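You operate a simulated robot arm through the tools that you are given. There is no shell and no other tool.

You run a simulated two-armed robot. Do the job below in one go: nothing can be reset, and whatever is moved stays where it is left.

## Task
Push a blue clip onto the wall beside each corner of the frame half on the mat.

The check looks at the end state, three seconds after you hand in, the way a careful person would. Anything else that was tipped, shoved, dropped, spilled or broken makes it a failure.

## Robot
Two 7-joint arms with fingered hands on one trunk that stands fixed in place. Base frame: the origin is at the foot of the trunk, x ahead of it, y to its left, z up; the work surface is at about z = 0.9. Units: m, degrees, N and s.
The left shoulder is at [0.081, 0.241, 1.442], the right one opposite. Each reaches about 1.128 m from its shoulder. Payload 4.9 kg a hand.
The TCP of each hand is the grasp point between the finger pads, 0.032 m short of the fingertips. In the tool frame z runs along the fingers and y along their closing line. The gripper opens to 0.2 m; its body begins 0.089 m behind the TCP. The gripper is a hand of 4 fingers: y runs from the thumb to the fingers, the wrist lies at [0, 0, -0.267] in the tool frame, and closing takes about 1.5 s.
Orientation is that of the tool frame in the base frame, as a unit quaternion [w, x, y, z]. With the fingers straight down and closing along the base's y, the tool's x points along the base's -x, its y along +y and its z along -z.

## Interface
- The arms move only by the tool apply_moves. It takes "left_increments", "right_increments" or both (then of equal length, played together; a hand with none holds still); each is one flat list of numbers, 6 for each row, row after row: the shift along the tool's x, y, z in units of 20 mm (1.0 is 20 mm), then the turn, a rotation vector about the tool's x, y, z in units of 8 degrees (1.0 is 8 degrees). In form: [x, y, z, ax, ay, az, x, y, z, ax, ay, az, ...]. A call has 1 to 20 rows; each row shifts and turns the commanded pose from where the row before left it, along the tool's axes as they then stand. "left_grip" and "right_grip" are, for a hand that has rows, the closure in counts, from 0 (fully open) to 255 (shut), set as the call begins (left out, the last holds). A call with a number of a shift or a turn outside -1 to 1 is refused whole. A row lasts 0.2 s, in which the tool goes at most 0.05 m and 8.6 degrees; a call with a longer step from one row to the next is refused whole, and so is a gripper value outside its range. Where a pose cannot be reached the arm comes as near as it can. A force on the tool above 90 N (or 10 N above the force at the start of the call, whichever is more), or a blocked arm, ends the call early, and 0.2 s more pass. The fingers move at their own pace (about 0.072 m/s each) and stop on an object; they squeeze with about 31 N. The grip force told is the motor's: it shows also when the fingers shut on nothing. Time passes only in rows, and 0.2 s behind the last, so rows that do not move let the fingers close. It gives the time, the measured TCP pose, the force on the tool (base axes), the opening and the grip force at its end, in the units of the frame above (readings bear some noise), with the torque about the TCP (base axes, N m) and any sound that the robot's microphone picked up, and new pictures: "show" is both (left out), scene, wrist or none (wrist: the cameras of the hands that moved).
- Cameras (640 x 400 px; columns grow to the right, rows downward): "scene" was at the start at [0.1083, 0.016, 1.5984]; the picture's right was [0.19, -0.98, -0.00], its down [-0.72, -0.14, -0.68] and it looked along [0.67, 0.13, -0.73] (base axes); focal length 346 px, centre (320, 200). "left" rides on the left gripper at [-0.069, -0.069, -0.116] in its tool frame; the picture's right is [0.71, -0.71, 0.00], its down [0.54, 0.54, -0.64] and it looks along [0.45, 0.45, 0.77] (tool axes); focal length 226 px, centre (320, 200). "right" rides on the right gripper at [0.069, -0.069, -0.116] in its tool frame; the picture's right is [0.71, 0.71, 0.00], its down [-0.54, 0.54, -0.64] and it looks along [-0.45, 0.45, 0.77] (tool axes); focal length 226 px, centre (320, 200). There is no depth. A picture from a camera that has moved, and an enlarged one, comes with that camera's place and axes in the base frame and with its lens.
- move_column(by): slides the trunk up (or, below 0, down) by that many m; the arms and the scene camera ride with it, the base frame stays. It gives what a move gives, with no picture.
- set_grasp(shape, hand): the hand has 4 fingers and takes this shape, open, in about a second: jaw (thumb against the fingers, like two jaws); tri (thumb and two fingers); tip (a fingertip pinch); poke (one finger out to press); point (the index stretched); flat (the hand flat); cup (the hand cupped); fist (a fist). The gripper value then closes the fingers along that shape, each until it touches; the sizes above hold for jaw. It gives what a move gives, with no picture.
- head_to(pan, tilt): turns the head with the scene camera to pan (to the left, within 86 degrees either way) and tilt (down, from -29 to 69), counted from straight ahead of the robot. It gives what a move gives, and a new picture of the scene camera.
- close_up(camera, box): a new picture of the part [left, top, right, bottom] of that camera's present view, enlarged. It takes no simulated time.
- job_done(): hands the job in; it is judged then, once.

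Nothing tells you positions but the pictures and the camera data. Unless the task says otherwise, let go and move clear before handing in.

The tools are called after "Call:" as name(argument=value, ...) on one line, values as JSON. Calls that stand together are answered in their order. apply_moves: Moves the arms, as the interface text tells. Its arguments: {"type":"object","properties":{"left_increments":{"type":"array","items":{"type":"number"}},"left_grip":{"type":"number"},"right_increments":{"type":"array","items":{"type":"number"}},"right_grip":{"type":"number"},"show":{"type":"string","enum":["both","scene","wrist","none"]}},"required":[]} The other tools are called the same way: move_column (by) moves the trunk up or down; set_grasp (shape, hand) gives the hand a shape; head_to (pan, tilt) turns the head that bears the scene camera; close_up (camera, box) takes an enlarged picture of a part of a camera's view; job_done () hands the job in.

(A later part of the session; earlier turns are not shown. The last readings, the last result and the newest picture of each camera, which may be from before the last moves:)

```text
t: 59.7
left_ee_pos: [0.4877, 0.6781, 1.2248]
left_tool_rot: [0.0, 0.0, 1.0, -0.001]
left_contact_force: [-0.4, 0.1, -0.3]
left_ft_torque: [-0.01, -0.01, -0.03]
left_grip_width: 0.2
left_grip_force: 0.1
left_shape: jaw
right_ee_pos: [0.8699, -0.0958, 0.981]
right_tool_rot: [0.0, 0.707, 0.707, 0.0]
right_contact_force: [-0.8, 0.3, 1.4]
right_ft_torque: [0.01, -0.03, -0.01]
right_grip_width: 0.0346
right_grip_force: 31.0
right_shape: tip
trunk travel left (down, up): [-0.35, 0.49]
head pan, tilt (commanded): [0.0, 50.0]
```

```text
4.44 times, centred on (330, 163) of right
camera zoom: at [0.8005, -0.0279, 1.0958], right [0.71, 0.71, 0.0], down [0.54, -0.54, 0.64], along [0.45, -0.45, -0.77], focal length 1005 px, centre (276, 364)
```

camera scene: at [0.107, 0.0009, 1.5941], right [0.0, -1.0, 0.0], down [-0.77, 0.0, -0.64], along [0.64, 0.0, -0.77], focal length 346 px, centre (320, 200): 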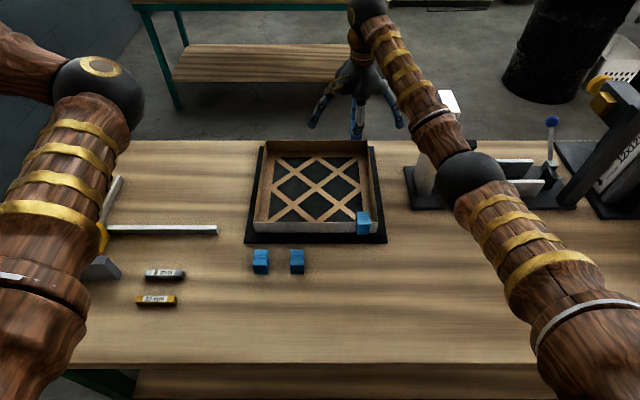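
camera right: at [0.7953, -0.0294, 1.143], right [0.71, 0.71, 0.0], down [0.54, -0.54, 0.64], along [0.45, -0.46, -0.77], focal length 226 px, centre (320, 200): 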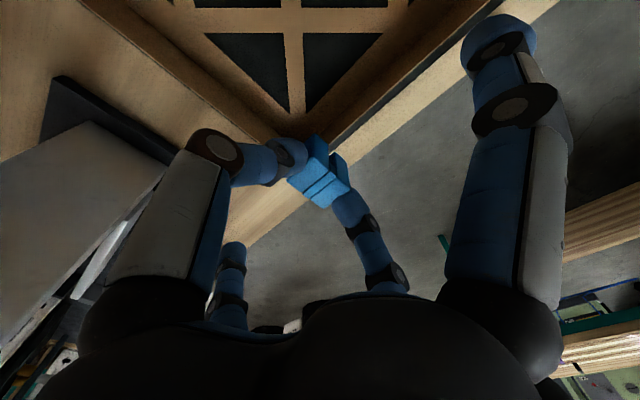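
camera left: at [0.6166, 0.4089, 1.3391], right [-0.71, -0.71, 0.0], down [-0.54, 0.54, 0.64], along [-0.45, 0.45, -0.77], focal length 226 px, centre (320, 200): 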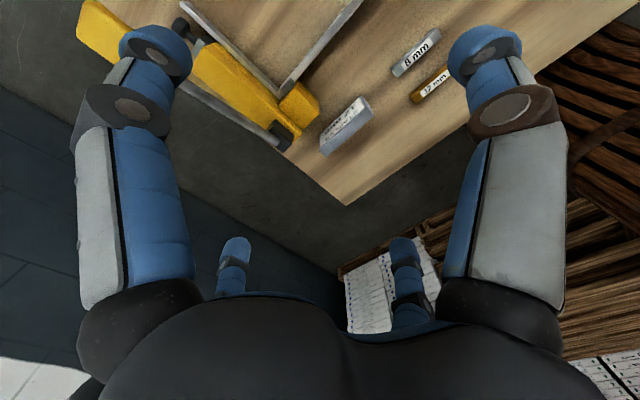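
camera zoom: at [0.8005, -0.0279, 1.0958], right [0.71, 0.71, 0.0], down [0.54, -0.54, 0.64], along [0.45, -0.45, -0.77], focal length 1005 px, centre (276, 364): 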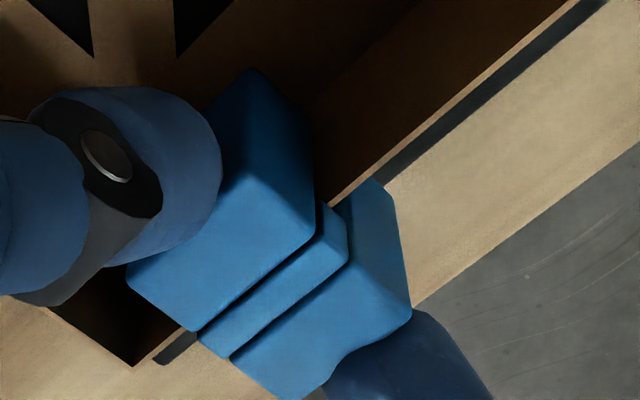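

The clip is about seated (light contact) and the side finger still clears the rim by 2 mm. I'll release here, rise, and then press the clip from above.

Call:
apply_moves(right_increments=[0, 0, 0, 0, 0, 0, 0, 0, 0, 0, 0, 0, 0, 0, 0, 0, 0, 0, 0, 0, 0, 0, 0, 0], right_grip=155, show="none")

Call:
apply_moves(right_increments=[0, 0, -0.5, 0, 0, 0, 0, 0, -0.7, 0, 0, 0, 0, 0, -0.7, 0, 0, 0, 0, 0, -0.7, 0, 0, 0, 0, 0, 0, 0, 0, 0], show="wrist")

Call:
close_up(camera="right", box=[270, 90, 400, 220])

Call:
close_up(camera="scene", box=[320, 90, 400, 170])

```text
t: 60.7
left_ee_pos: [0.4872, 0.6788, 1.2249]
left_tool_rot: [0.001, 0.0, 1.0, 0.0]
left_contact_force: [-0.2, 0.3, -0.5]
left_ft_torque: [-0.01, -0.01, 0.0]
left_grip_width: 0.1998
left_grip_force: 0.1
left_shape: jaw
right_ee_pos: [0.8689, -0.0952, 0.9806]
right_tool_rot: [0.0, 0.707, 0.707, 0.0]
right_contact_force: [0.4, -0.4, 0.1]
right_ft_torque: [-0.01, 0.02, -0.01]
right_grip_width: 0.0781
right_grip_force: 0.0
right_shape: tip
trunk travel left (down, up): [-0.35, 0.49]
head pan, tilt (commanded): [0.0, 50.0]
```

```text
t: 61.9
left_ee_pos: [0.4875, 0.6793, 1.2237]
left_tool_rot: [0.0, 0.0, 1.0, 0.0]
left_contact_force: [-1.6, -1.0, 0.7]
left_ft_torque: [-0.01, -0.03, -0.04]
left_grip_width: 0.1999
left_grip_force: 0.1
left_shape: jaw
right_ee_pos: [0.8697, -0.0951, 1.0329]
right_tool_rot: [0.001, 0.707, 0.707, -0.001]
right_contact_force: [-0.1, 0.1, 0.8]
right_ft_torque: [0.0, -0.02, 0.01]
right_grip_width: 0.0783
right_grip_force: 0.1
right_shape: tip
trunk travel left (down, up): [-0.35, 0.49]
head pan, tilt (commanded): [0.0, 50.0]
camera right: at [0.8001, -0.0282, 1.1479], right [0.71, 0.71, 0.0], down [0.54, -0.54, 0.64], along [0.45, -0.45, -0.77], focal length 226 px, centre (320, 200)
```

right: 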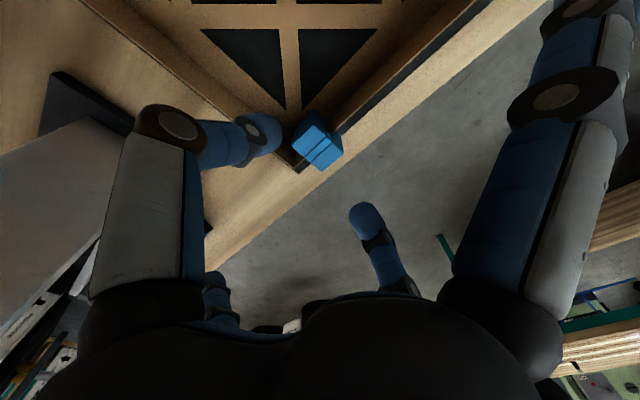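

```text
3.08 times, centred on (335, 155) of right
camera zoom: at [0.8001, -0.0282, 1.1479], right [0.71, 0.71, 0.0], down [0.54, -0.54, 0.64], along [0.45, -0.45, -0.77], focal length 696 px, centre (274, 338)
```

zoom: 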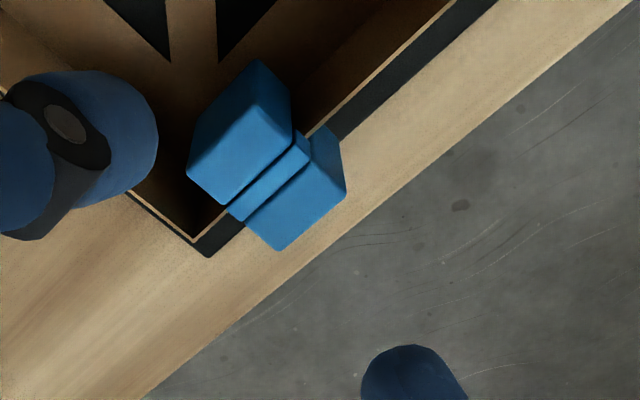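

```text
5.00 times, centred on (360, 130) of scene
camera zoom: at [0.1072, 0.0007, 1.5941], right [0.0, -1.0, 0.0], down [-0.77, 0.0, -0.64], along [0.64, 0.0, -0.77], focal length 1732 px, centre (120, 550)
```

zoom: 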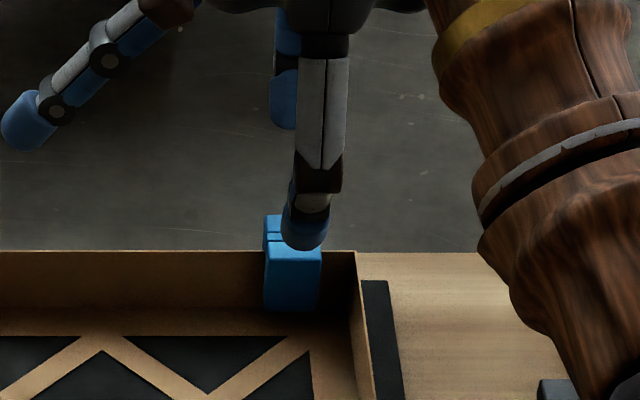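

The second clip sits on the back wall beside the back-right corner. I'll close the fingertips and press it home as before.

Call:
apply_moves(right_increments=[-0.05, -0.08, 0, 0, 0, 0, 0, 0, 0, 0, 0, 0, 0, 0, 0, 0, 0, 0, 0, 0, 0, 0, 0, 0, 0, 0, 0, 0, 0, 0, 0, 0, 0.4, 0, 0, 0, 0, 0, 0.4, 0, 0, 0, 0, 0, 0.4, 0, 0, 0, 0, 0, 0, 0, 0, 0], right_grip=255, show="none")

Call:
close_up(camera="right", box=[270, 90, 400, 220])

Call:
close_up(camera="scene", box=[320, 90, 400, 170])

```text
t: 63.9
left_ee_pos: [0.4883, 0.6784, 1.2255]
left_tool_rot: [0.001, 0.0, 1.0, 0.001]
left_contact_force: [0.2, 0.6, 0.6]
left_ft_torque: [-0.04, 0.02, -0.02]
left_grip_width: 0.1998
left_grip_force: 0.0
left_shape: jaw
right_ee_pos: [0.868, -0.0984, 1.0078]
right_tool_rot: [0.0, 0.707, 0.707, 0.0]
right_contact_force: [0.2, 0.2, 0.0]
right_ft_torque: [-0.01, 0.03, 0.01]
right_grip_width: 0.0
right_grip_force: 30.5
right_shape: tip
trunk travel left (down, up): [-0.35, 0.49]
head pan, tilt (commanded): [0.0, 50.0]
```

```text
3.08 times, centred on (335, 155) of right
camera zoom: at [0.7986, -0.0306, 1.1245], right [0.71, 0.71, 0.0], down [0.54, -0.54, 0.64], along [0.45, -0.45, -0.77], focal length 696 px, centre (274, 338)
```

zoom: 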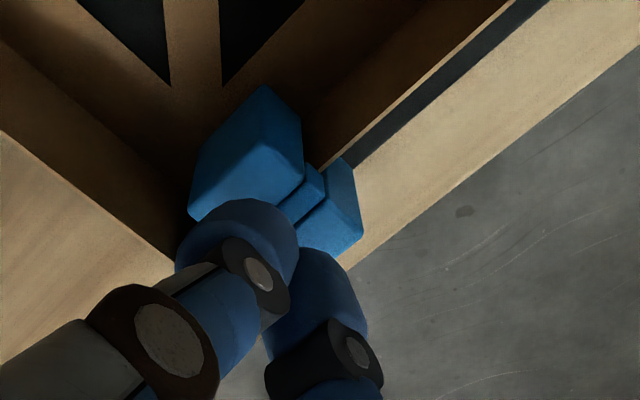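

```text
5.00 times, centred on (360, 130) of scene
camera zoom: at [0.107, 0.0008, 1.5941], right [0.0, -1.0, 0.0], down [-0.77, 0.0, -0.64], along [0.64, 0.0, -0.77], focal length 1732 px, centre (120, 550)
```

zoom: 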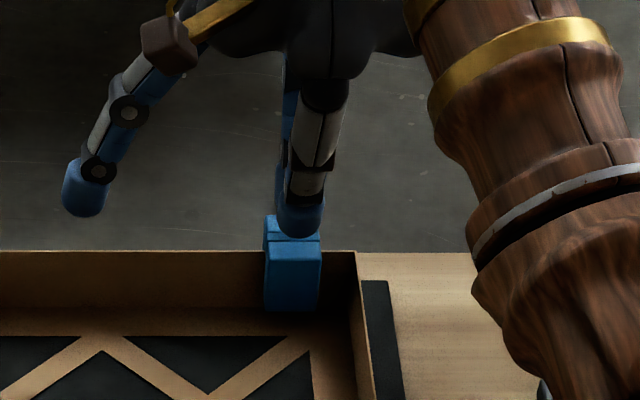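

Fingertips are about a centimetre above the clip's top, both cheeks under the tips. I'll press down in small steps.

Call:
apply_moves(right_increments=[0, 0, 0.2, 0, 0, 0, 0, 0, 0.15, 0, 0, 0, 0, 0, 0.1, 0, 0, 0], show="none")

```text
t: 64.7
left_ee_pos: [0.489, 0.6789, 1.2239]
left_tool_rot: [0.0, 0.0, 1.0, 0.0]
left_contact_force: [-0.1, -0.3, -0.6]
left_ft_torque: [0.02, -0.01, -0.02]
left_grip_width: 0.1999
left_grip_force: 0.1
left_shape: jaw
right_ee_pos: [0.8684, -0.097, 1.0006]
right_tool_rot: [0.0, 0.707, 0.707, 0.001]
right_contact_force: [-0.9, 0.2, 0.5]
right_ft_torque: [0.01, 0.03, 0.0]
right_grip_width: 0.0001
right_grip_force: 31.0
right_shape: tip
trunk travel left (down, up): [-0.35, 0.49]
head pan, tilt (commanded): [0.0, 50.0]
```

Call:
apply_moves(right_increments=[0, 0, 0.1, 0, 0, 0, 0, 0, 0.1, 0, 0, 0], show="none")

```text
t: 65.3
left_ee_pos: [0.4857, 0.6793, 1.2256]
left_tool_rot: [0.0, 0.0, 1.0, 0.0]
left_contact_force: [-0.5, 1.1, -0.3]
left_ft_torque: [0.02, 0.03, -0.02]
left_grip_width: 0.2002
left_grip_force: 0.0
left_shape: jaw
right_ee_pos: [0.8667, -0.0976, 0.9988]
right_tool_rot: [0.0, 0.707, 0.707, 0.002]
right_contact_force: [1.9, -0.7, 14.3]
right_ft_torque: [0.0, -0.11, 0.01]
right_grip_width: 0.0
right_grip_force: 31.0
right_shape: tip
trunk travel left (down, up): [-0.35, 0.49]
head pan, tilt (commanded): [0.0, 50.0]
```

Contact at the same height as the first clip (TCP 0.999). A firmer press to confirm.

Call:
apply_moves(right_increments=[0, 0, 0.1, 0, 0, 0, 0, 0, 0.06, 0, 0, 0], show="none")

Call:
apply_moves(right_increments=[0, 0, -0.2, 0, 0, 0, 0, 0, -0.4, 0, 0, 0, 0, 0, -0.8, 0, 0, 0, 0, 0, -1, 0, 0, 0, 0, 0, -1, 0, 0, 0, 0, 0, -1, 0, 0, 0, 0, 0, -1, 0, 0, 0, 0, 0, -1, 0, 0, 0, 0, 0, -1, 0, 0, 0], show="both")

Call:
close_up(camera="scene", box=[320, 110, 400, 250])

Call:
close_up(camera="right", box=[280, 60, 380, 150])

```text
t: 65.9
left_ee_pos: [0.4845, 0.6797, 1.2268]
left_tool_rot: [0.0, 0.0, 1.0, 0.001]
left_contact_force: [1.0, -0.5, 0.2]
left_ft_torque: [0.0, 0.01, 0.01]
left_grip_width: 0.1997
left_grip_force: 0.1
left_shape: jaw
right_ee_pos: [0.8673, -0.098, 0.9986]
right_tool_rot: [0.003, 0.707, 0.707, 0.003]
right_contact_force: [5.7, -0.3, 35.7]
right_ft_torque: [-0.04, -0.4, -0.01]
right_grip_width: 0.0001
right_grip_force: 31.5
right_shape: tip
trunk travel left (down, up): [-0.35, 0.49]
head pan, tilt (commanded): [0.0, 50.0]
```

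```text
t: 67.9
left_ee_pos: [0.4864, 0.6794, 1.2241]
left_tool_rot: [-0.001, 0.001, 1.0, 0.0]
left_contact_force: [0.5, 0.3, -0.3]
left_ft_torque: [-0.01, 0.01, 0.05]
left_grip_width: 0.1998
left_grip_force: 0.1
left_shape: jaw
right_ee_pos: [0.867, -0.0991, 1.1392]
right_tool_rot: [0.0, 0.708, 0.706, 0.0]
right_contact_force: [0.7, 0.5, 0.1]
right_ft_torque: [0.01, -0.03, -0.01]
right_grip_width: 0.0
right_grip_force: 30.7
right_shape: tip
trunk travel left (down, up): [-0.35, 0.49]
head pan, tilt (commanded): [0.0, 50.0]
camera scene: at [0.1063, 0.0008, 1.5941], right [0.0, -1.0, 0.0], down [-0.77, 0.0, -0.64], along [0.64, 0.0, -0.77], focal length 346 px, centre (320, 200)
camera right: at [0.7984, -0.0303, 1.2548], right [0.71, 0.71, 0.0], down [0.54, -0.54, 0.64], along [0.45, -0.46, -0.77], focal length 226 px, centre (320, 200)
```

scene: 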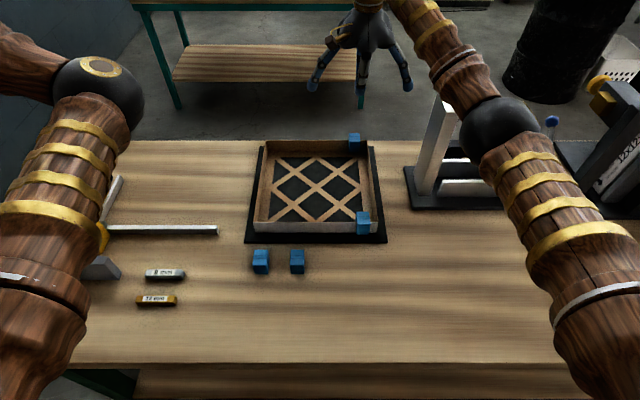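
right: 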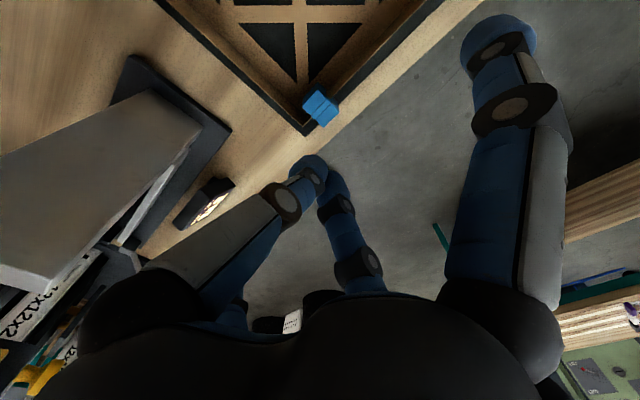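

```text
2.86 times, centred on (360, 180) of scene
camera zoom: at [0.1063, 0.0008, 1.5941], right [0.0, -1.0, 0.0], down [-0.77, 0.0, -0.64], along [0.64, 0.0, -0.77], focal length 990 px, centre (206, 257)
```

zoom: 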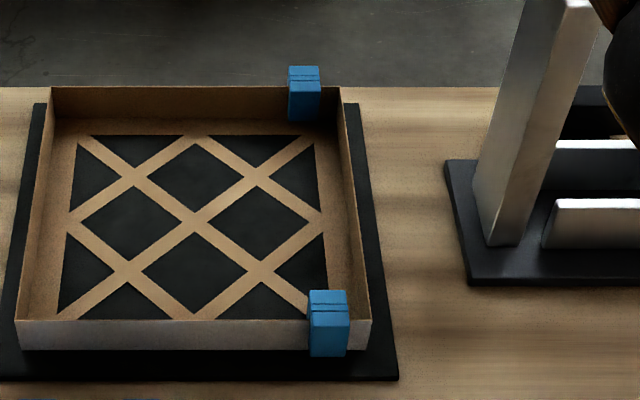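

```text
4.44 times, centred on (330, 105) of right
camera zoom: at [0.7984, -0.0303, 1.2548], right [0.71, 0.71, 0.0], down [0.54, -0.54, 0.64], along [0.45, -0.46, -0.77], focal length 1005 px, centre (276, 622)
```

zoom: 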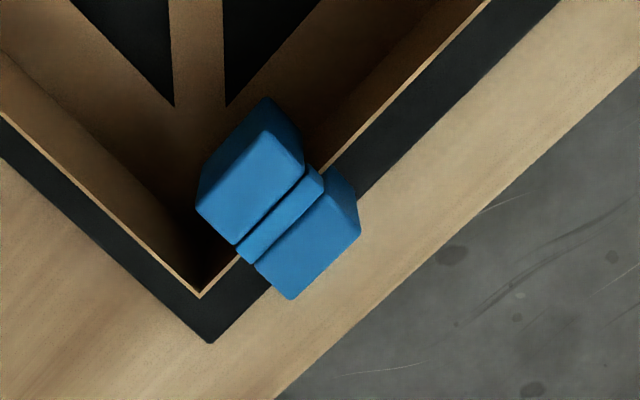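

Two clips are seated at the right-hand corners and everything else is undisturbed. I'll retract the right arm the way it came (shifting left and up first to stay clear of the tall plate) and park it.

Call:
apply_moves(right_increments=[0.875, 0, -1, 0, 0, 0, 0.875, 0, -1, 0, 0, 0, 0.875, 0, -1, 0, 0, 0, 0.875, 0, -1, 0, 0, 0, 0, -1, 0, 0, 0, 0, 0, -1, 0, 0, 0, 0, 0, -1, 0, 0, 0, 0, 0, -1, 0, 0, 0, 0, 0, -1, 0, 0, 0, 0, 0, -1, 0, 0, 0, 0, 0, -1, 0, 0, 0, 0, 0, -1, 0, 0, 0, 0, 0, -1, 0, 0, 0, 0, 0, -1, 0, 0, 0, 0, 0, -1, 0, 0, 0, 0, 0, -1, 0, 0, 0, 0, 0, -1, 0, 0, 0, 0, 0, -1, 0, 0, 0, 0, 0, -1, 0, 0, 0, 0, 0, -1, 0, 0, 0, 0], show="none")

Call:
apply_moves(right_increments=[0, -1, 0, 0, 0, 0, 0, -1, 0, 0, 0, 0, 0, -1, 0, 0, 0, 0, -1, -0.5, 0, 0, 0, 0, -1, 0, 0, 0, 0, 0, -1, 0, 0, 0, 0, 0, -1, 0, 0, 0, 0, 0, -1, 0, 0, 0, 0, 0, -1, 0, 0, 0, 0, 0, -1, 0, 0, 0, 0, 0, -1, 0, 0, 0, 0, 0, -1, 0, 0, 0, 0, 0, -1, 0, 0, 0, 0, 0, -1, 0, 0, 0, 0, 0, -1, 0, 0, 0, 0, 0, -1, 0, 0, 0, 0, 0, -1, 0, 0, 0, 0, 0, -1, 0, 0, 0, 0, 0, -1, 0, 0, 0, 0, 0], show="scene")

```text
t: 72.1
left_ee_pos: [0.4859, 0.6787, 1.2235]
left_tool_rot: [0.0, 0.001, 1.0, -0.001]
left_contact_force: [-0.7, 0.4, 1.0]
left_ft_torque: [0.02, 0.0, 0.06]
left_grip_width: 0.1995
left_grip_force: 0.2
left_shape: jaw
right_ee_pos: [0.5492, -0.0271, 1.2211]
right_tool_rot: [0.001, 0.707, 0.707, 0.0]
right_contact_force: [0.1, -0.3, -0.4]
right_ft_torque: [0.02, -0.02, 0.01]
right_grip_width: 0.0
right_grip_force: 31.2
right_shape: tip
trunk travel left (down, up): [-0.35, 0.49]
head pan, tilt (commanded): [0.0, 50.0]
```

```text
t: 76.1
left_ee_pos: [0.4869, 0.6774, 1.2261]
left_tool_rot: [0.0, 0.0, 1.0, 0.0]
left_contact_force: [0.4, -0.4, 0.5]
left_ft_torque: [0.02, -0.02, 0.03]
left_grip_width: 0.2
left_grip_force: 0.0
left_shape: jaw
right_ee_pos: [0.4777, -0.3488, 1.2212]
right_tool_rot: [0.0, 0.707, 0.707, 0.0]
right_contact_force: [0.2, -0.2, 0.3]
right_ft_torque: [0.01, -0.02, -0.02]
right_grip_width: 0.0001
right_grip_force: 30.8
right_shape: tip
trunk travel left (down, up): [-0.35, 0.49]
head pan, tilt (commanded): [0.0, 50.0]
camera scene: at [0.1062, -0.0003, 1.5942], right [0.0, -1.0, 0.0], down [-0.77, 0.0, -0.64], along [0.64, 0.0, -0.77], focal length 346 px, centre (320, 200)
```

scene: 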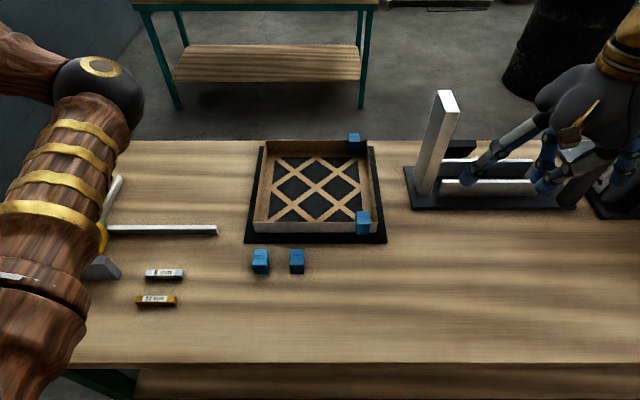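

The right arm is back. I'll park it farther to the right to leave room for the left elbow, and set the left hand to the "tip" shape.

Call:
apply_moves(right_increments=[-1, -0.25, 0, 0, 0, 0, -1, -0.25, 0, 0, 0, 0, -1, -0.25, 0, 0, 0, 0, -1, -0.25, 0, 0, 0, 0, -1, -0.25, 0, 0, 0, 0, -1, -0.25, 0, 0, 0, 0, -1, -0.25, 0, 0, 0, 0, -1, -0.25, 0, 0, 0, 0, -1, -0.25, 0, 0, 0, 0, -1, -0.25, 0, 0, 0, 0, -1, -0.25, 0, 0, 0, 0, -1, -0.25, 0, 0, 0, 0], show="none")

Call:
set_grasp(hand="left", shape="tip")

Call:
apply_moves(left_increments=[0, 0, 0, 0, 0, 1, 0, 0, 0, 0, 0, 1, 0, 0, 0, 0, 0, 1, 0, 0, 0, 0, 0, 1, 0, 0, 0, 0, 0, 1, 0, 0, 0, 0, 0, 1, 0, 0, 0, 0, 0, 1, 0, 0, 0, 0, 0, 1, 0, 0, 0, 0, 0, 1, 0, 0, 0, 0, 0, 1, 0, 0, 0, 0, 0, 1, 0, 0, 0, 0, 0, 0.25], left_grip=155, show="both")

```text
t: 78.7
left_ee_pos: [0.4874, 0.6785, 1.2254]
left_tool_rot: [-0.001, 0.0, 1.0, 0.0]
left_contact_force: [0.2, -0.1, -0.4]
left_ft_torque: [0.03, -0.03, -0.02]
left_grip_width: 0.1998
left_grip_force: 0.1
left_shape: jaw
right_ee_pos: [0.4166, -0.5887, 1.2218]
right_tool_rot: [0.0, 0.707, 0.707, 0.0]
right_contact_force: [-0.3, -0.4, 0.9]
right_ft_torque: [0.01, -0.01, 0.0]
right_grip_width: 0.0
right_grip_force: 31.0
right_shape: tip
trunk travel left (down, up): [-0.35, 0.49]
head pan, tilt (commanded): [0.0, 50.0]
```

```text
t: 79.6
left_ee_pos: [0.488, 0.678, 1.2243]
left_tool_rot: [0.0, 0.0, 1.0, 0.0]
left_contact_force: [0.8, -0.4, -0.2]
left_ft_torque: [-0.02, -0.02, 0.03]
left_grip_width: 0.2001
left_grip_force: 0.0
left_shape: tip
right_ee_pos: [0.4174, -0.5873, 1.2214]
right_tool_rot: [0.0, 0.707, 0.707, 0.0]
right_contact_force: [0.3, 0.1, -0.5]
right_ft_torque: [-0.01, 0.0, 0.06]
right_grip_width: 0.0002
right_grip_force: 31.5
right_shape: tip
trunk travel left (down, up): [-0.35, 0.49]
head pan, tilt (commanded): [0.0, 50.0]
```

```text
t: 82.2
left_ee_pos: [0.4881, 0.6783, 1.2266]
left_tool_rot: [0.0, 0.708, 0.707, 0.0]
left_contact_force: [0.5, 0.0, 0.0]
left_ft_torque: [-0.02, 0.01, 0.01]
left_grip_width: 0.0786
left_grip_force: 0.1
left_shape: tip
right_ee_pos: [0.4155, -0.5885, 1.2202]
right_tool_rot: [0.0, 0.707, 0.707, 0.0]
right_contact_force: [0.4, 0.5, -0.3]
right_ft_torque: [0.0, 0.0, 0.01]
right_grip_width: 0.0002
right_grip_force: 30.4
right_shape: tip
trunk travel left (down, up): [-0.35, 0.49]
head pan, tilt (commanded): [0.0, 50.0]
camera scene: at [0.1068, 0.0005, 1.5941], right [0.0, -1.0, 0.0], down [-0.77, 0.0, -0.64], along [0.64, 0.0, -0.77], focal length 346 px, centre (320, 200)
camera left: at [0.4196, 0.6082, 1.3407], right [-0.71, 0.71, 0.0], down [0.54, 0.54, 0.64], along [0.46, 0.45, -0.77], focal length 226 px, centre (320, 200)
```

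scene: 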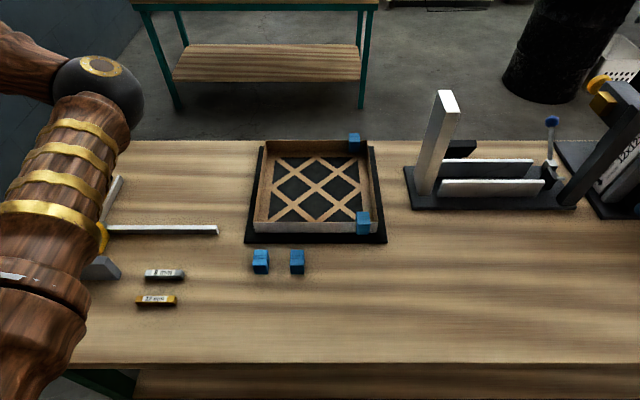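
left: 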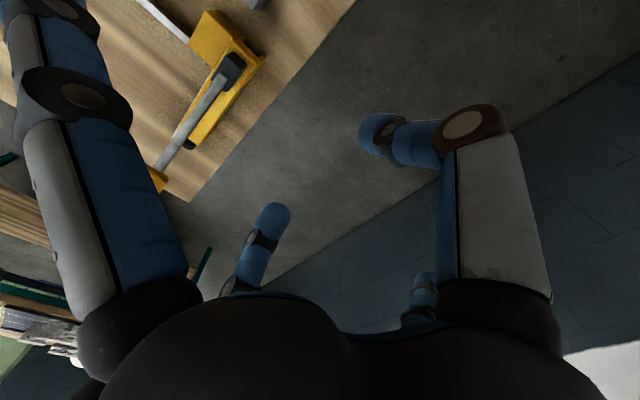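

The left hand turned 90° without trouble. I'll bring it inward in stages, watching where its elbow goes.

Call:
apply_moves(left_increments=[-1, 0, 0, 0, 0, 0, -1, 0, 0, 0, 0, 0, -1, 0, 0, 0, 0, 0, -1, 0, 0, 0, 0, 0, -1, 0, 0, 0, 0, 0, -1, 0, 0, 0, 0, 0, -1, 0, 0, 0, 0, 0, -1, 0, 0, 0, 0, 0, -1, 0, 0, 0, 0, 0, -1, 0, 0, 0, 0, 0, -1, 0, 0, 0, 0, 0, -1, 0, 0, 0, 0, 0, -1, 0, 0, 0, 0, 0, -1, 0, 0, 0, 0, 0], show="both")

```text
t: 85.2
left_ee_pos: [0.4878, 0.3935, 1.2253]
left_tool_rot: [-0.001, 0.707, 0.707, 0.001]
left_contact_force: [0.1, 0.4, -0.5]
left_ft_torque: [0.01, 0.0, 0.04]
left_grip_width: 0.0788
left_grip_force: 0.0
left_shape: tip
right_ee_pos: [0.4174, -0.5895, 1.2198]
right_tool_rot: [-0.001, 0.707, 0.707, 0.001]
right_contact_force: [-0.6, -0.6, 0.1]
right_ft_torque: [0.0, 0.0, -0.04]
right_grip_width: 0.0
right_grip_force: 30.7
right_shape: tip
trunk travel left (down, up): [-0.35, 0.49]
head pan, tilt (commanded): [0.0, 50.0]
camera scene: at [0.1064, -0.001, 1.5942], right [0.0, -1.0, 0.0], down [-0.77, 0.0, -0.64], along [0.64, 0.0, -0.77], focal length 346 px, centre (320, 200)
camera left: at [0.4188, 0.3242, 1.3413], right [-0.71, 0.71, 0.0], down [0.54, 0.54, 0.64], along [0.45, 0.46, -0.77], focal length 226 px, centre (320, 200)
```

scene: 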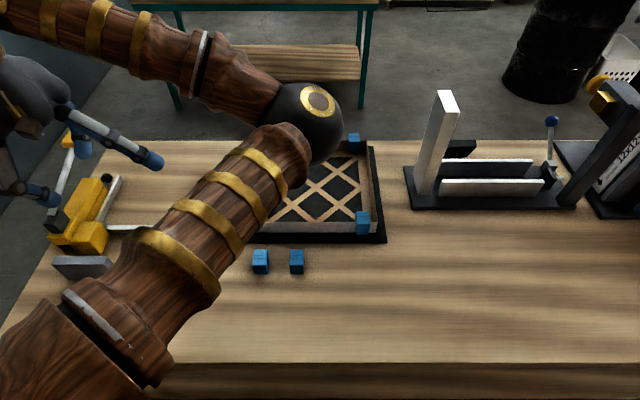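
left: 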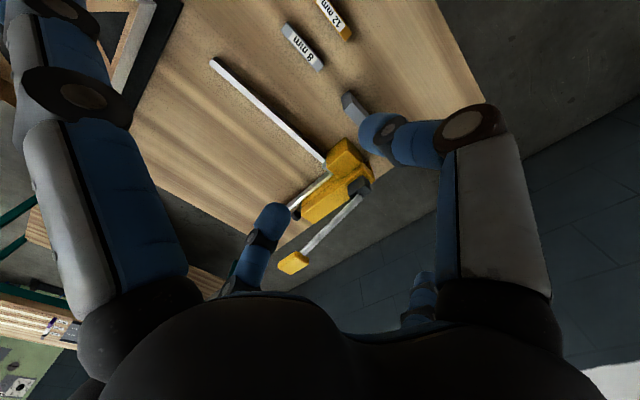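

The left elbow now sits above the frame at about z 1.32; I'll continue inward with the hand and keep checking.

Call:
apply_moves(left_increments=[-1, 0, 0, 0, 0, 0, -1, 0, 0, 0, 0, 0, -1, 0, 0, 0, 0, 0, -1, 0, 0, 0, 0, 0, -1, 0, 0, 0, 0, 0, -1, 0, 0, 0, 0, 0, -1, 0, 0, 0, 0, 0], show="both")

```text
t: 86.8
left_ee_pos: [0.4884, 0.2567, 1.2264]
left_tool_rot: [-0.001, 0.707, 0.707, 0.0]
left_contact_force: [-0.1, -0.9, -0.3]
left_ft_torque: [0.03, 0.01, 0.0]
left_grip_width: 0.079
left_grip_force: 0.1
left_shape: tip
right_ee_pos: [0.4167, -0.5891, 1.2208]
right_tool_rot: [-0.001, 0.708, 0.707, 0.001]
right_contact_force: [0.3, 0.0, -0.2]
right_ft_torque: [0.03, 0.0, -0.03]
right_grip_width: 0.0002
right_grip_force: 30.8
right_shape: tip
trunk travel left (down, up): [-0.35, 0.49]
head pan, tilt (commanded): [0.0, 50.0]
camera scene: at [0.106, -0.0011, 1.5942], right [0.0, -1.0, 0.0], down [-0.77, 0.0, -0.64], along [0.64, 0.0, -0.77], focal length 346 px, centre (320, 200)
camera left: at [0.4194, 0.1872, 1.3406], right [-0.71, 0.71, 0.0], down [0.54, 0.54, 0.64], along [0.45, 0.46, -0.77], focal length 226 px, centre (320, 200)
```

scene: 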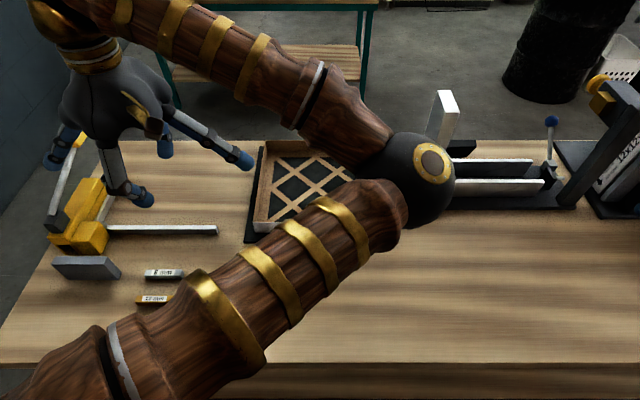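
left: 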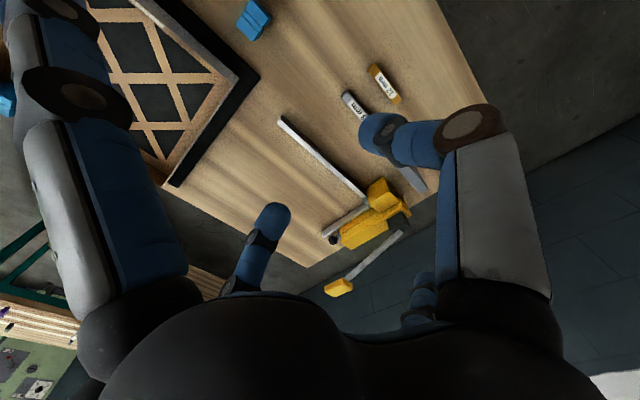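

The elbow moves right above the table, still clear of everything. I'll bring the hand over the left-most clip.

Call:
apply_moves(left_increments=[-1, 0, 0, 0, 0, 0, -1, 0, 0, 0, 0, 0, -1, 0, 0, 0, 0, 0, -1, 0, 0, 0, 0, 0, -1, 0, 0, 0, 0, 0, -1, 0, 0, 0, 0, 0, -0.33, 0.25, 0, 0, 0, 0], show="both")

```text
t: 88.4
left_ee_pos: [0.4932, 0.1315, 1.2258]
left_tool_rot: [0.0, 0.707, 0.707, 0.0]
left_contact_force: [-0.3, 0.7, 0.3]
left_ft_torque: [-0.02, 0.0, -0.01]
left_grip_width: 0.0787
left_grip_force: 0.0
left_shape: tip
right_ee_pos: [0.4174, -0.5881, 1.221]
right_tool_rot: [0.0, 0.707, 0.707, 0.0]
right_contact_force: [-1.1, -0.7, 1.3]
right_ft_torque: [-0.02, 0.0, 0.02]
right_grip_width: 0.0003
right_grip_force: 30.9
right_shape: tip
trunk travel left (down, up): [-0.35, 0.49]
head pan, tilt (commanded): [0.0, 50.0]
camera scene: at [0.1071, 0.0003, 1.5941], right [0.0, -1.0, 0.0], down [-0.77, 0.0, -0.64], along [0.64, 0.0, -0.77], focal length 346 px, centre (320, 200)
camera left: at [0.4243, 0.0616, 1.3398], right [-0.71, 0.71, 0.0], down [0.54, 0.54, 0.64], along [0.45, 0.45, -0.77], focal length 226 px, centre (320, 200)
```

scene: 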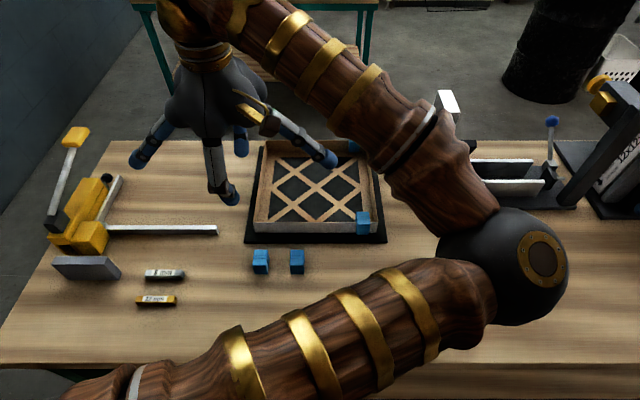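
left: 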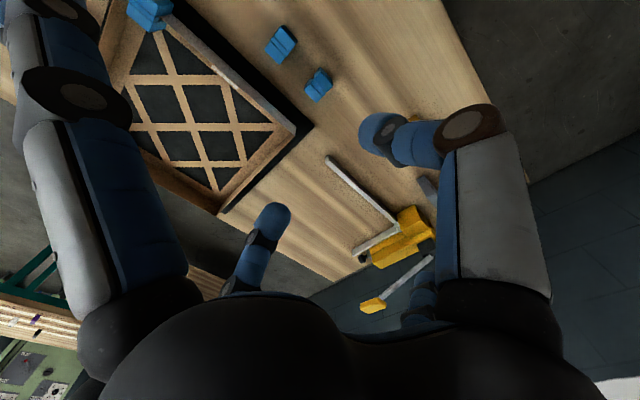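

The head camera still sees the clips and the frame. I'll descend to a viewing height over the left-most clip.

Call:
apply_moves(left_increments=[0, 0, 1, 0, 0, 0, 0, 0, 1, 0, 0, 0, 0, 0, 1, 0, 0, 0, 0, 0, 1, 0, 0, 0, 0, 0, 1, 0, 0, 0, 0, 0, 1, 0, 0, 0, 0, 0, 1, 0, 0, 0, 0, 0, 0, 0, 0, 0], show="both")

Call:
close_up(camera="left", box=[270, 75, 360, 165])

Call:
close_up(camera="scene", box=[230, 130, 390, 290])

```text
t: 90.2
left_ee_pos: [0.4921, 0.1309, 1.0841]
left_tool_rot: [0.0, 0.707, 0.707, 0.0]
left_contact_force: [0.8, 0.2, -0.1]
left_ft_torque: [0.0, -0.01, -0.03]
left_grip_width: 0.0789
left_grip_force: 0.0
left_shape: tip
right_ee_pos: [0.4169, -0.5881, 1.2206]
right_tool_rot: [0.0, 0.707, 0.707, 0.0]
right_contact_force: [0.6, -0.3, 0.2]
right_ft_torque: [0.03, -0.02, 0.01]
right_grip_width: 0.0004
right_grip_force: 31.3
right_shape: tip
trunk travel left (down, up): [-0.35, 0.49]
head pan, tilt (commanded): [0.0, 50.0]
camera scene: at [0.1067, 0.0003, 1.5941], right [0.0, -1.0, 0.0], down [-0.77, 0.0, -0.64], along [0.64, 0.0, -0.77], focal length 346 px, centre (320, 200)
camera left: at [0.4239, 0.0607, 1.2005], right [-0.71, 0.71, 0.0], down [0.54, 0.54, 0.64], along [0.46, 0.45, -0.77], focal length 226 px, centre (320, 200)
```

scene: 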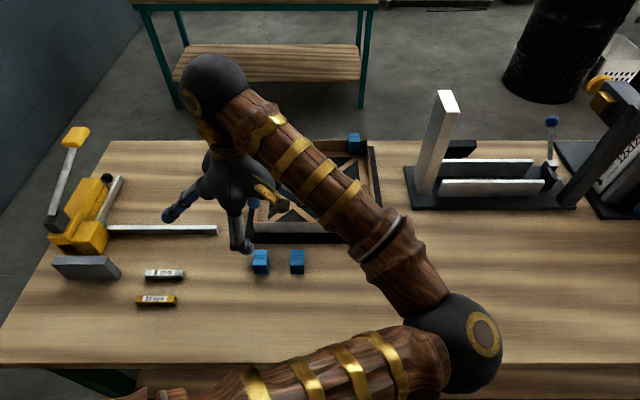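
left: 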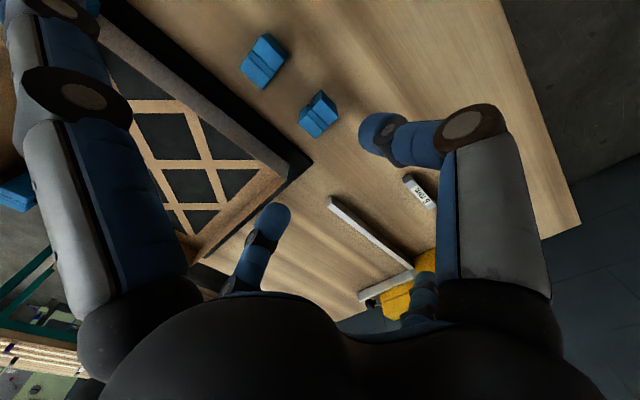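

```text
4.44 times, centred on (315, 120) of left
camera zoom: at [0.4239, 0.0607, 1.2005], right [-0.71, 0.71, 0.0], down [0.54, 0.54, 0.64], along [0.46, 0.45, -0.77], focal length 1005 px, centre (342, 556)
```

zoom: 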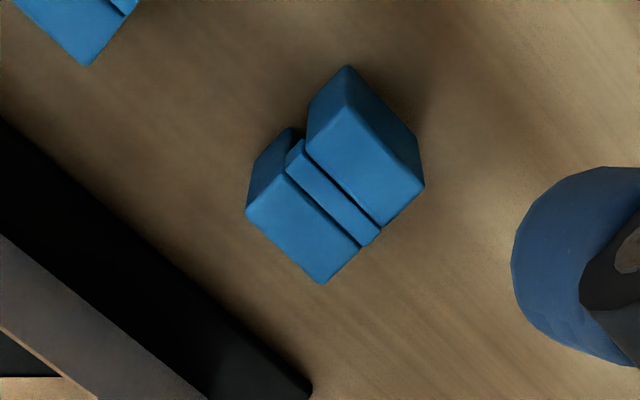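

```text
2.50 times, centred on (310, 210) of scene
camera zoom: at [0.1067, 0.0003, 1.5941], right [0.0, -1.0, 0.0], down [-0.77, 0.0, -0.64], along [0.64, 0.0, -0.77], focal length 866 px, centre (345, 175)
```

zoom: 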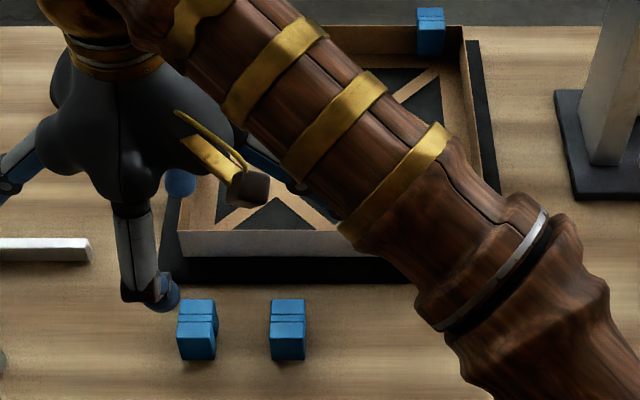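

The left-most clip is at about [0.4935, 0.1285] and aligned. I'll correct slightly, descend and close.

Call:
apply_moves(left_increments=[-0.1, 0.06, 1, 0, 0, 0, 0, 0, 1, 0, 0, 0, 0, 0, 1, 0, 0, 0, 0, 0, 1, 0, 0, 0, 0, 0, 1, 0, 0, 0, 0, 0, 0.8, 0, 0, 0, 0, 0, 0.48, 0, 0, 0], show="none")

Call:
close_up(camera="left", box=[230, 90, 430, 260])

Call:
close_up(camera="scene", box=[160, 180, 340, 300])

```text
t: 91.8
left_ee_pos: [0.4938, 0.129, 0.9609]
left_tool_rot: [0.0, 0.707, 0.708, 0.0]
left_contact_force: [0.0, 0.5, 0.4]
left_ft_torque: [0.04, 0.03, -0.02]
left_grip_width: 0.0788
left_grip_force: 0.0
left_shape: tip
right_ee_pos: [0.4169, -0.5877, 1.2204]
right_tool_rot: [0.0, 0.707, 0.707, -0.001]
right_contact_force: [-0.7, 1.0, 0.2]
right_ft_torque: [0.01, -0.01, 0.03]
right_grip_width: 0.0
right_grip_force: 30.8
right_shape: tip
trunk travel left (down, up): [-0.35, 0.49]
head pan, tilt (commanded): [0.0, 50.0]
```

```text
2.35 times, centred on (330, 175) of left
camera zoom: at [0.4251, 0.0596, 1.0755], right [-0.71, 0.71, 0.0], down [0.54, 0.54, 0.64], along [0.45, 0.45, -0.77], focal length 532 px, centre (296, 259)
```

zoom: 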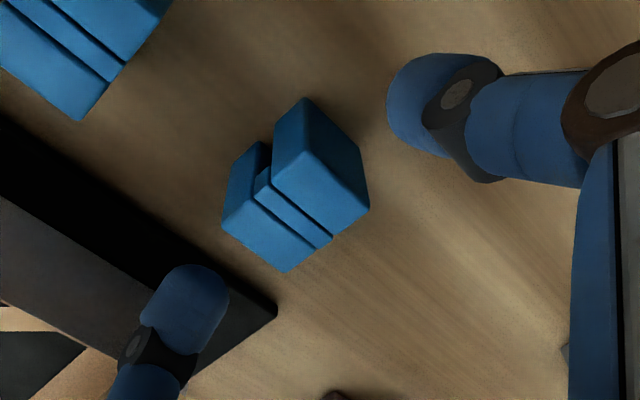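

```text
3.33 times, centred on (250, 240) of scene
camera zoom: at [0.1068, 0.0005, 1.5942], right [0.0, -1.0, 0.0], down [-0.77, 0.0, -0.64], along [0.64, 0.0, -0.77], focal length 1154 px, centre (553, 67)
```

zoom: 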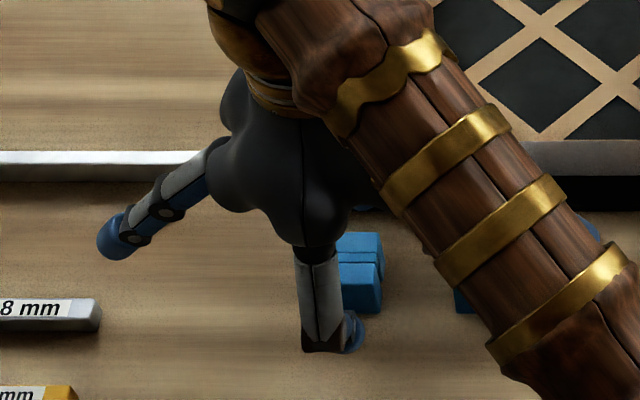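

Aligned well; the hand reads about 2 mm higher than intended, so I'll lower that and close.

Call:
apply_moves(left_increments=[0, 0, 0.1, 0, 0, 0, 0, 0, 0, 0, 0, 0], show="none")

Call:
apply_moves(left_increments=[0, 0, 0, 0, 0, 0, 0, 0, 0, 0, 0, 0, 0, 0, 0, 0, 0, 0, 0, 0, 0, 0, 0, 0, 0, 0, 0, 0, 0, 0], left_grip=218, show="wrist")

Call:
close_up(camera="left", box=[240, 100, 400, 240])

```text
t: 92.4
left_ee_pos: [0.4939, 0.1309, 0.9579]
left_tool_rot: [0.0, 0.708, 0.707, 0.0]
left_contact_force: [0.3, 0.3, 0.3]
left_ft_torque: [-0.02, -0.01, 0.0]
left_grip_width: 0.0788
left_grip_force: 0.0
left_shape: tip
right_ee_pos: [0.4172, -0.588, 1.2212]
right_tool_rot: [0.0, 0.707, 0.707, 0.0]
right_contact_force: [0.5, 0.2, 0.6]
right_ft_torque: [0.02, 0.02, 0.0]
right_grip_width: 0.0
right_grip_force: 31.0
right_shape: tip
trunk travel left (down, up): [-0.35, 0.49]
head pan, tilt (commanded): [0.0, 50.0]
```

```text
t: 93.6
left_ee_pos: [0.495, 0.1302, 0.9577]
left_tool_rot: [-0.001, 0.707, 0.707, 0.0]
left_contact_force: [0.8, 0.6, -0.3]
left_ft_torque: [-0.01, 0.02, 0.01]
left_grip_width: 0.0353
left_grip_force: 31.2
left_shape: tip
right_ee_pos: [0.4174, -0.5901, 1.2206]
right_tool_rot: [0.0, 0.707, 0.707, 0.0]
right_contact_force: [0.7, 0.0, -0.4]
right_ft_torque: [0.01, -0.02, -0.01]
right_grip_width: 0.0
right_grip_force: 31.1
right_shape: tip
trunk travel left (down, up): [-0.35, 0.49]
head pan, tilt (commanded): [0.0, 50.0]
camera left: at [0.4254, 0.0598, 1.0736], right [-0.71, 0.71, 0.0], down [0.54, 0.54, 0.64], along [0.45, 0.45, -0.77], focal length 226 px, centre (320, 200)
```

left: 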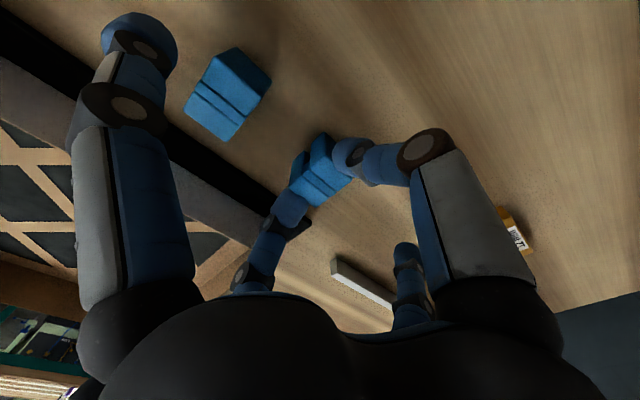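

```text
2.86 times, centred on (320, 170) of left
camera zoom: at [0.4254, 0.0598, 1.0736], right [-0.71, 0.71, 0.0], down [0.54, 0.54, 0.64], along [0.45, 0.45, -0.77], focal length 646 px, centre (320, 286)
```

zoom: 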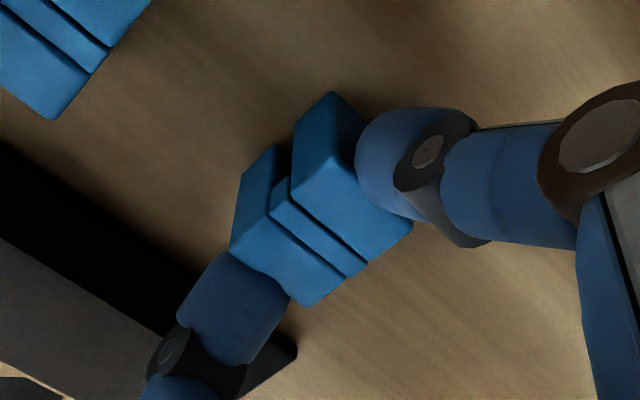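

The third clip is held. I'll lift it to travel height and then move forward to the back-left corner.

Call:
apply_moves(left_increments=[0, 0, -0.5, 0, 0, 0, 0, 0, -1, 0, 0, 0, 0, 0, -1, 0, 0, 0, 0, 0, -1, 0, 0, 0, 0, 0, -1, 0, 0, 0, 0, 0, -1, 0, 0, 0, 0, 0, -1, 0, 0, 0, 0, 0, -1, 0, 0, 0, 0, 0, -1, 0, 0, 0, 0, 0, -1, 0, 0, 0], show="scene")

Call:
apply_moves(left_increments=[0, 1, 0, 0, 0, 0, 0, 1, 0, 0, 0, 0, 0, 1, 0, 0, 0, 0, 0, 1, 0, 0, 0, 0, 0, 1, 0, 0, 0, 0, 0, 1, 0, 0, 0, 0, 0, 1, 0, 0, 0, 0, 0, 1, 0, 0, 0, 0, 0, 1, 0, 0, 0, 0, 0, 1, 0, 0, 0, 0], show="both")

```text
t: 95.8
left_ee_pos: [0.494, 0.1292, 1.1494]
left_tool_rot: [0.0, 0.708, 0.707, 0.001]
left_contact_force: [0.9, -0.9, 0.0]
left_ft_torque: [0.0, 0.0, -0.03]
left_grip_width: 0.0355
left_grip_force: 31.4
left_shape: tip
right_ee_pos: [0.4156, -0.5885, 1.2206]
right_tool_rot: [0.0, 0.708, 0.707, -0.001]
right_contact_force: [0.4, -0.2, 0.4]
right_ft_torque: [0.01, 0.01, -0.01]
right_grip_width: 0.0
right_grip_force: 30.8
right_shape: tip
trunk travel left (down, up): [-0.35, 0.49]
head pan, tilt (commanded): [0.0, 50.0]
camera scene: at [0.1066, 0.0003, 1.5941], right [0.0, -1.0, 0.0], down [-0.77, 0.0, -0.64], along [0.64, 0.0, -0.77], focal length 346 px, centre (320, 200)
```

scene: 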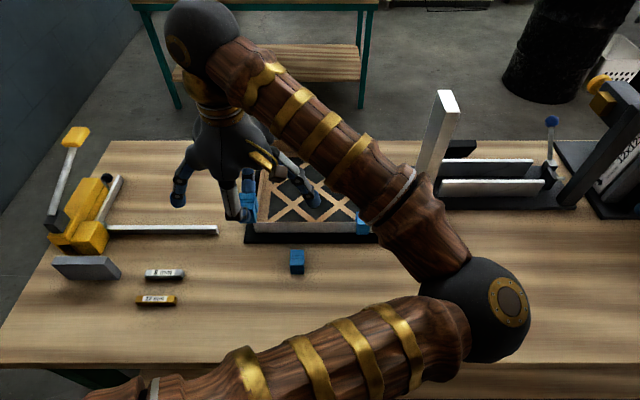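

```text
t: 98.0
left_ee_pos: [0.6938, 0.1308, 1.1484]
left_tool_rot: [-0.001, 0.707, 0.707, -0.001]
left_contact_force: [0.1, 0.3, -0.4]
left_ft_torque: [-0.04, 0.03, 0.0]
left_grip_width: 0.0354
left_grip_force: 31.6
left_shape: tip
right_ee_pos: [0.4182, -0.5881, 1.2188]
right_tool_rot: [-0.001, 0.707, 0.707, 0.0]
right_contact_force: [0.8, -0.8, 0.2]
right_ft_torque: [0.01, 0.0, 0.0]
right_grip_width: 0.0
right_grip_force: 30.9
right_shape: tip
trunk travel left (down, up): [-0.35, 0.49]
head pan, tilt (commanded): [0.0, 50.0]
camera scene: at [0.108, 0.0008, 1.594], right [0.0, -1.0, 0.0], down [-0.77, 0.0, -0.64], along [0.64, 0.0, -0.77], focal length 346 px, centre (320, 200)
camera left: at [0.6265, 0.0607, 1.2628], right [-0.71, 0.71, 0.0], down [0.54, 0.54, 0.64], along [0.45, 0.45, -0.77], focal length 226 px, centre (320, 200)
```

scene: 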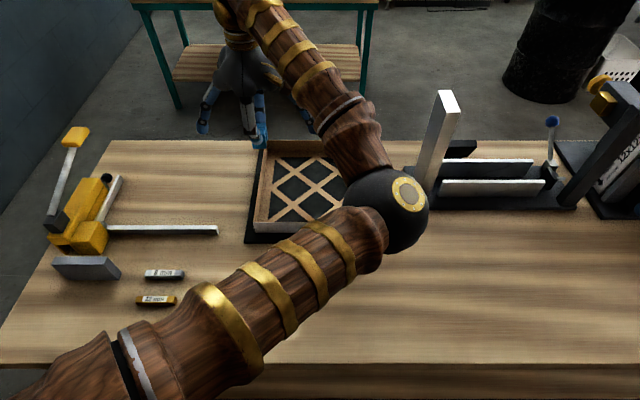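
left: 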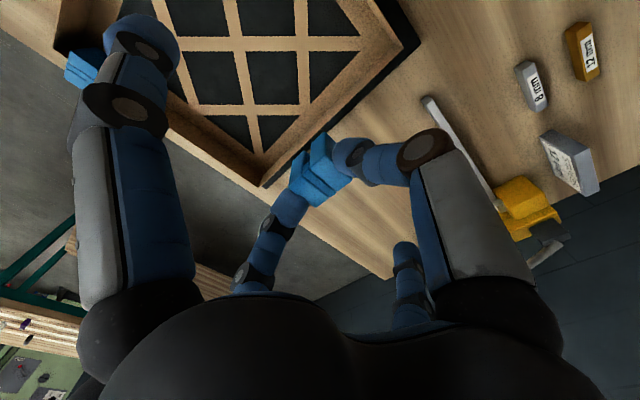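

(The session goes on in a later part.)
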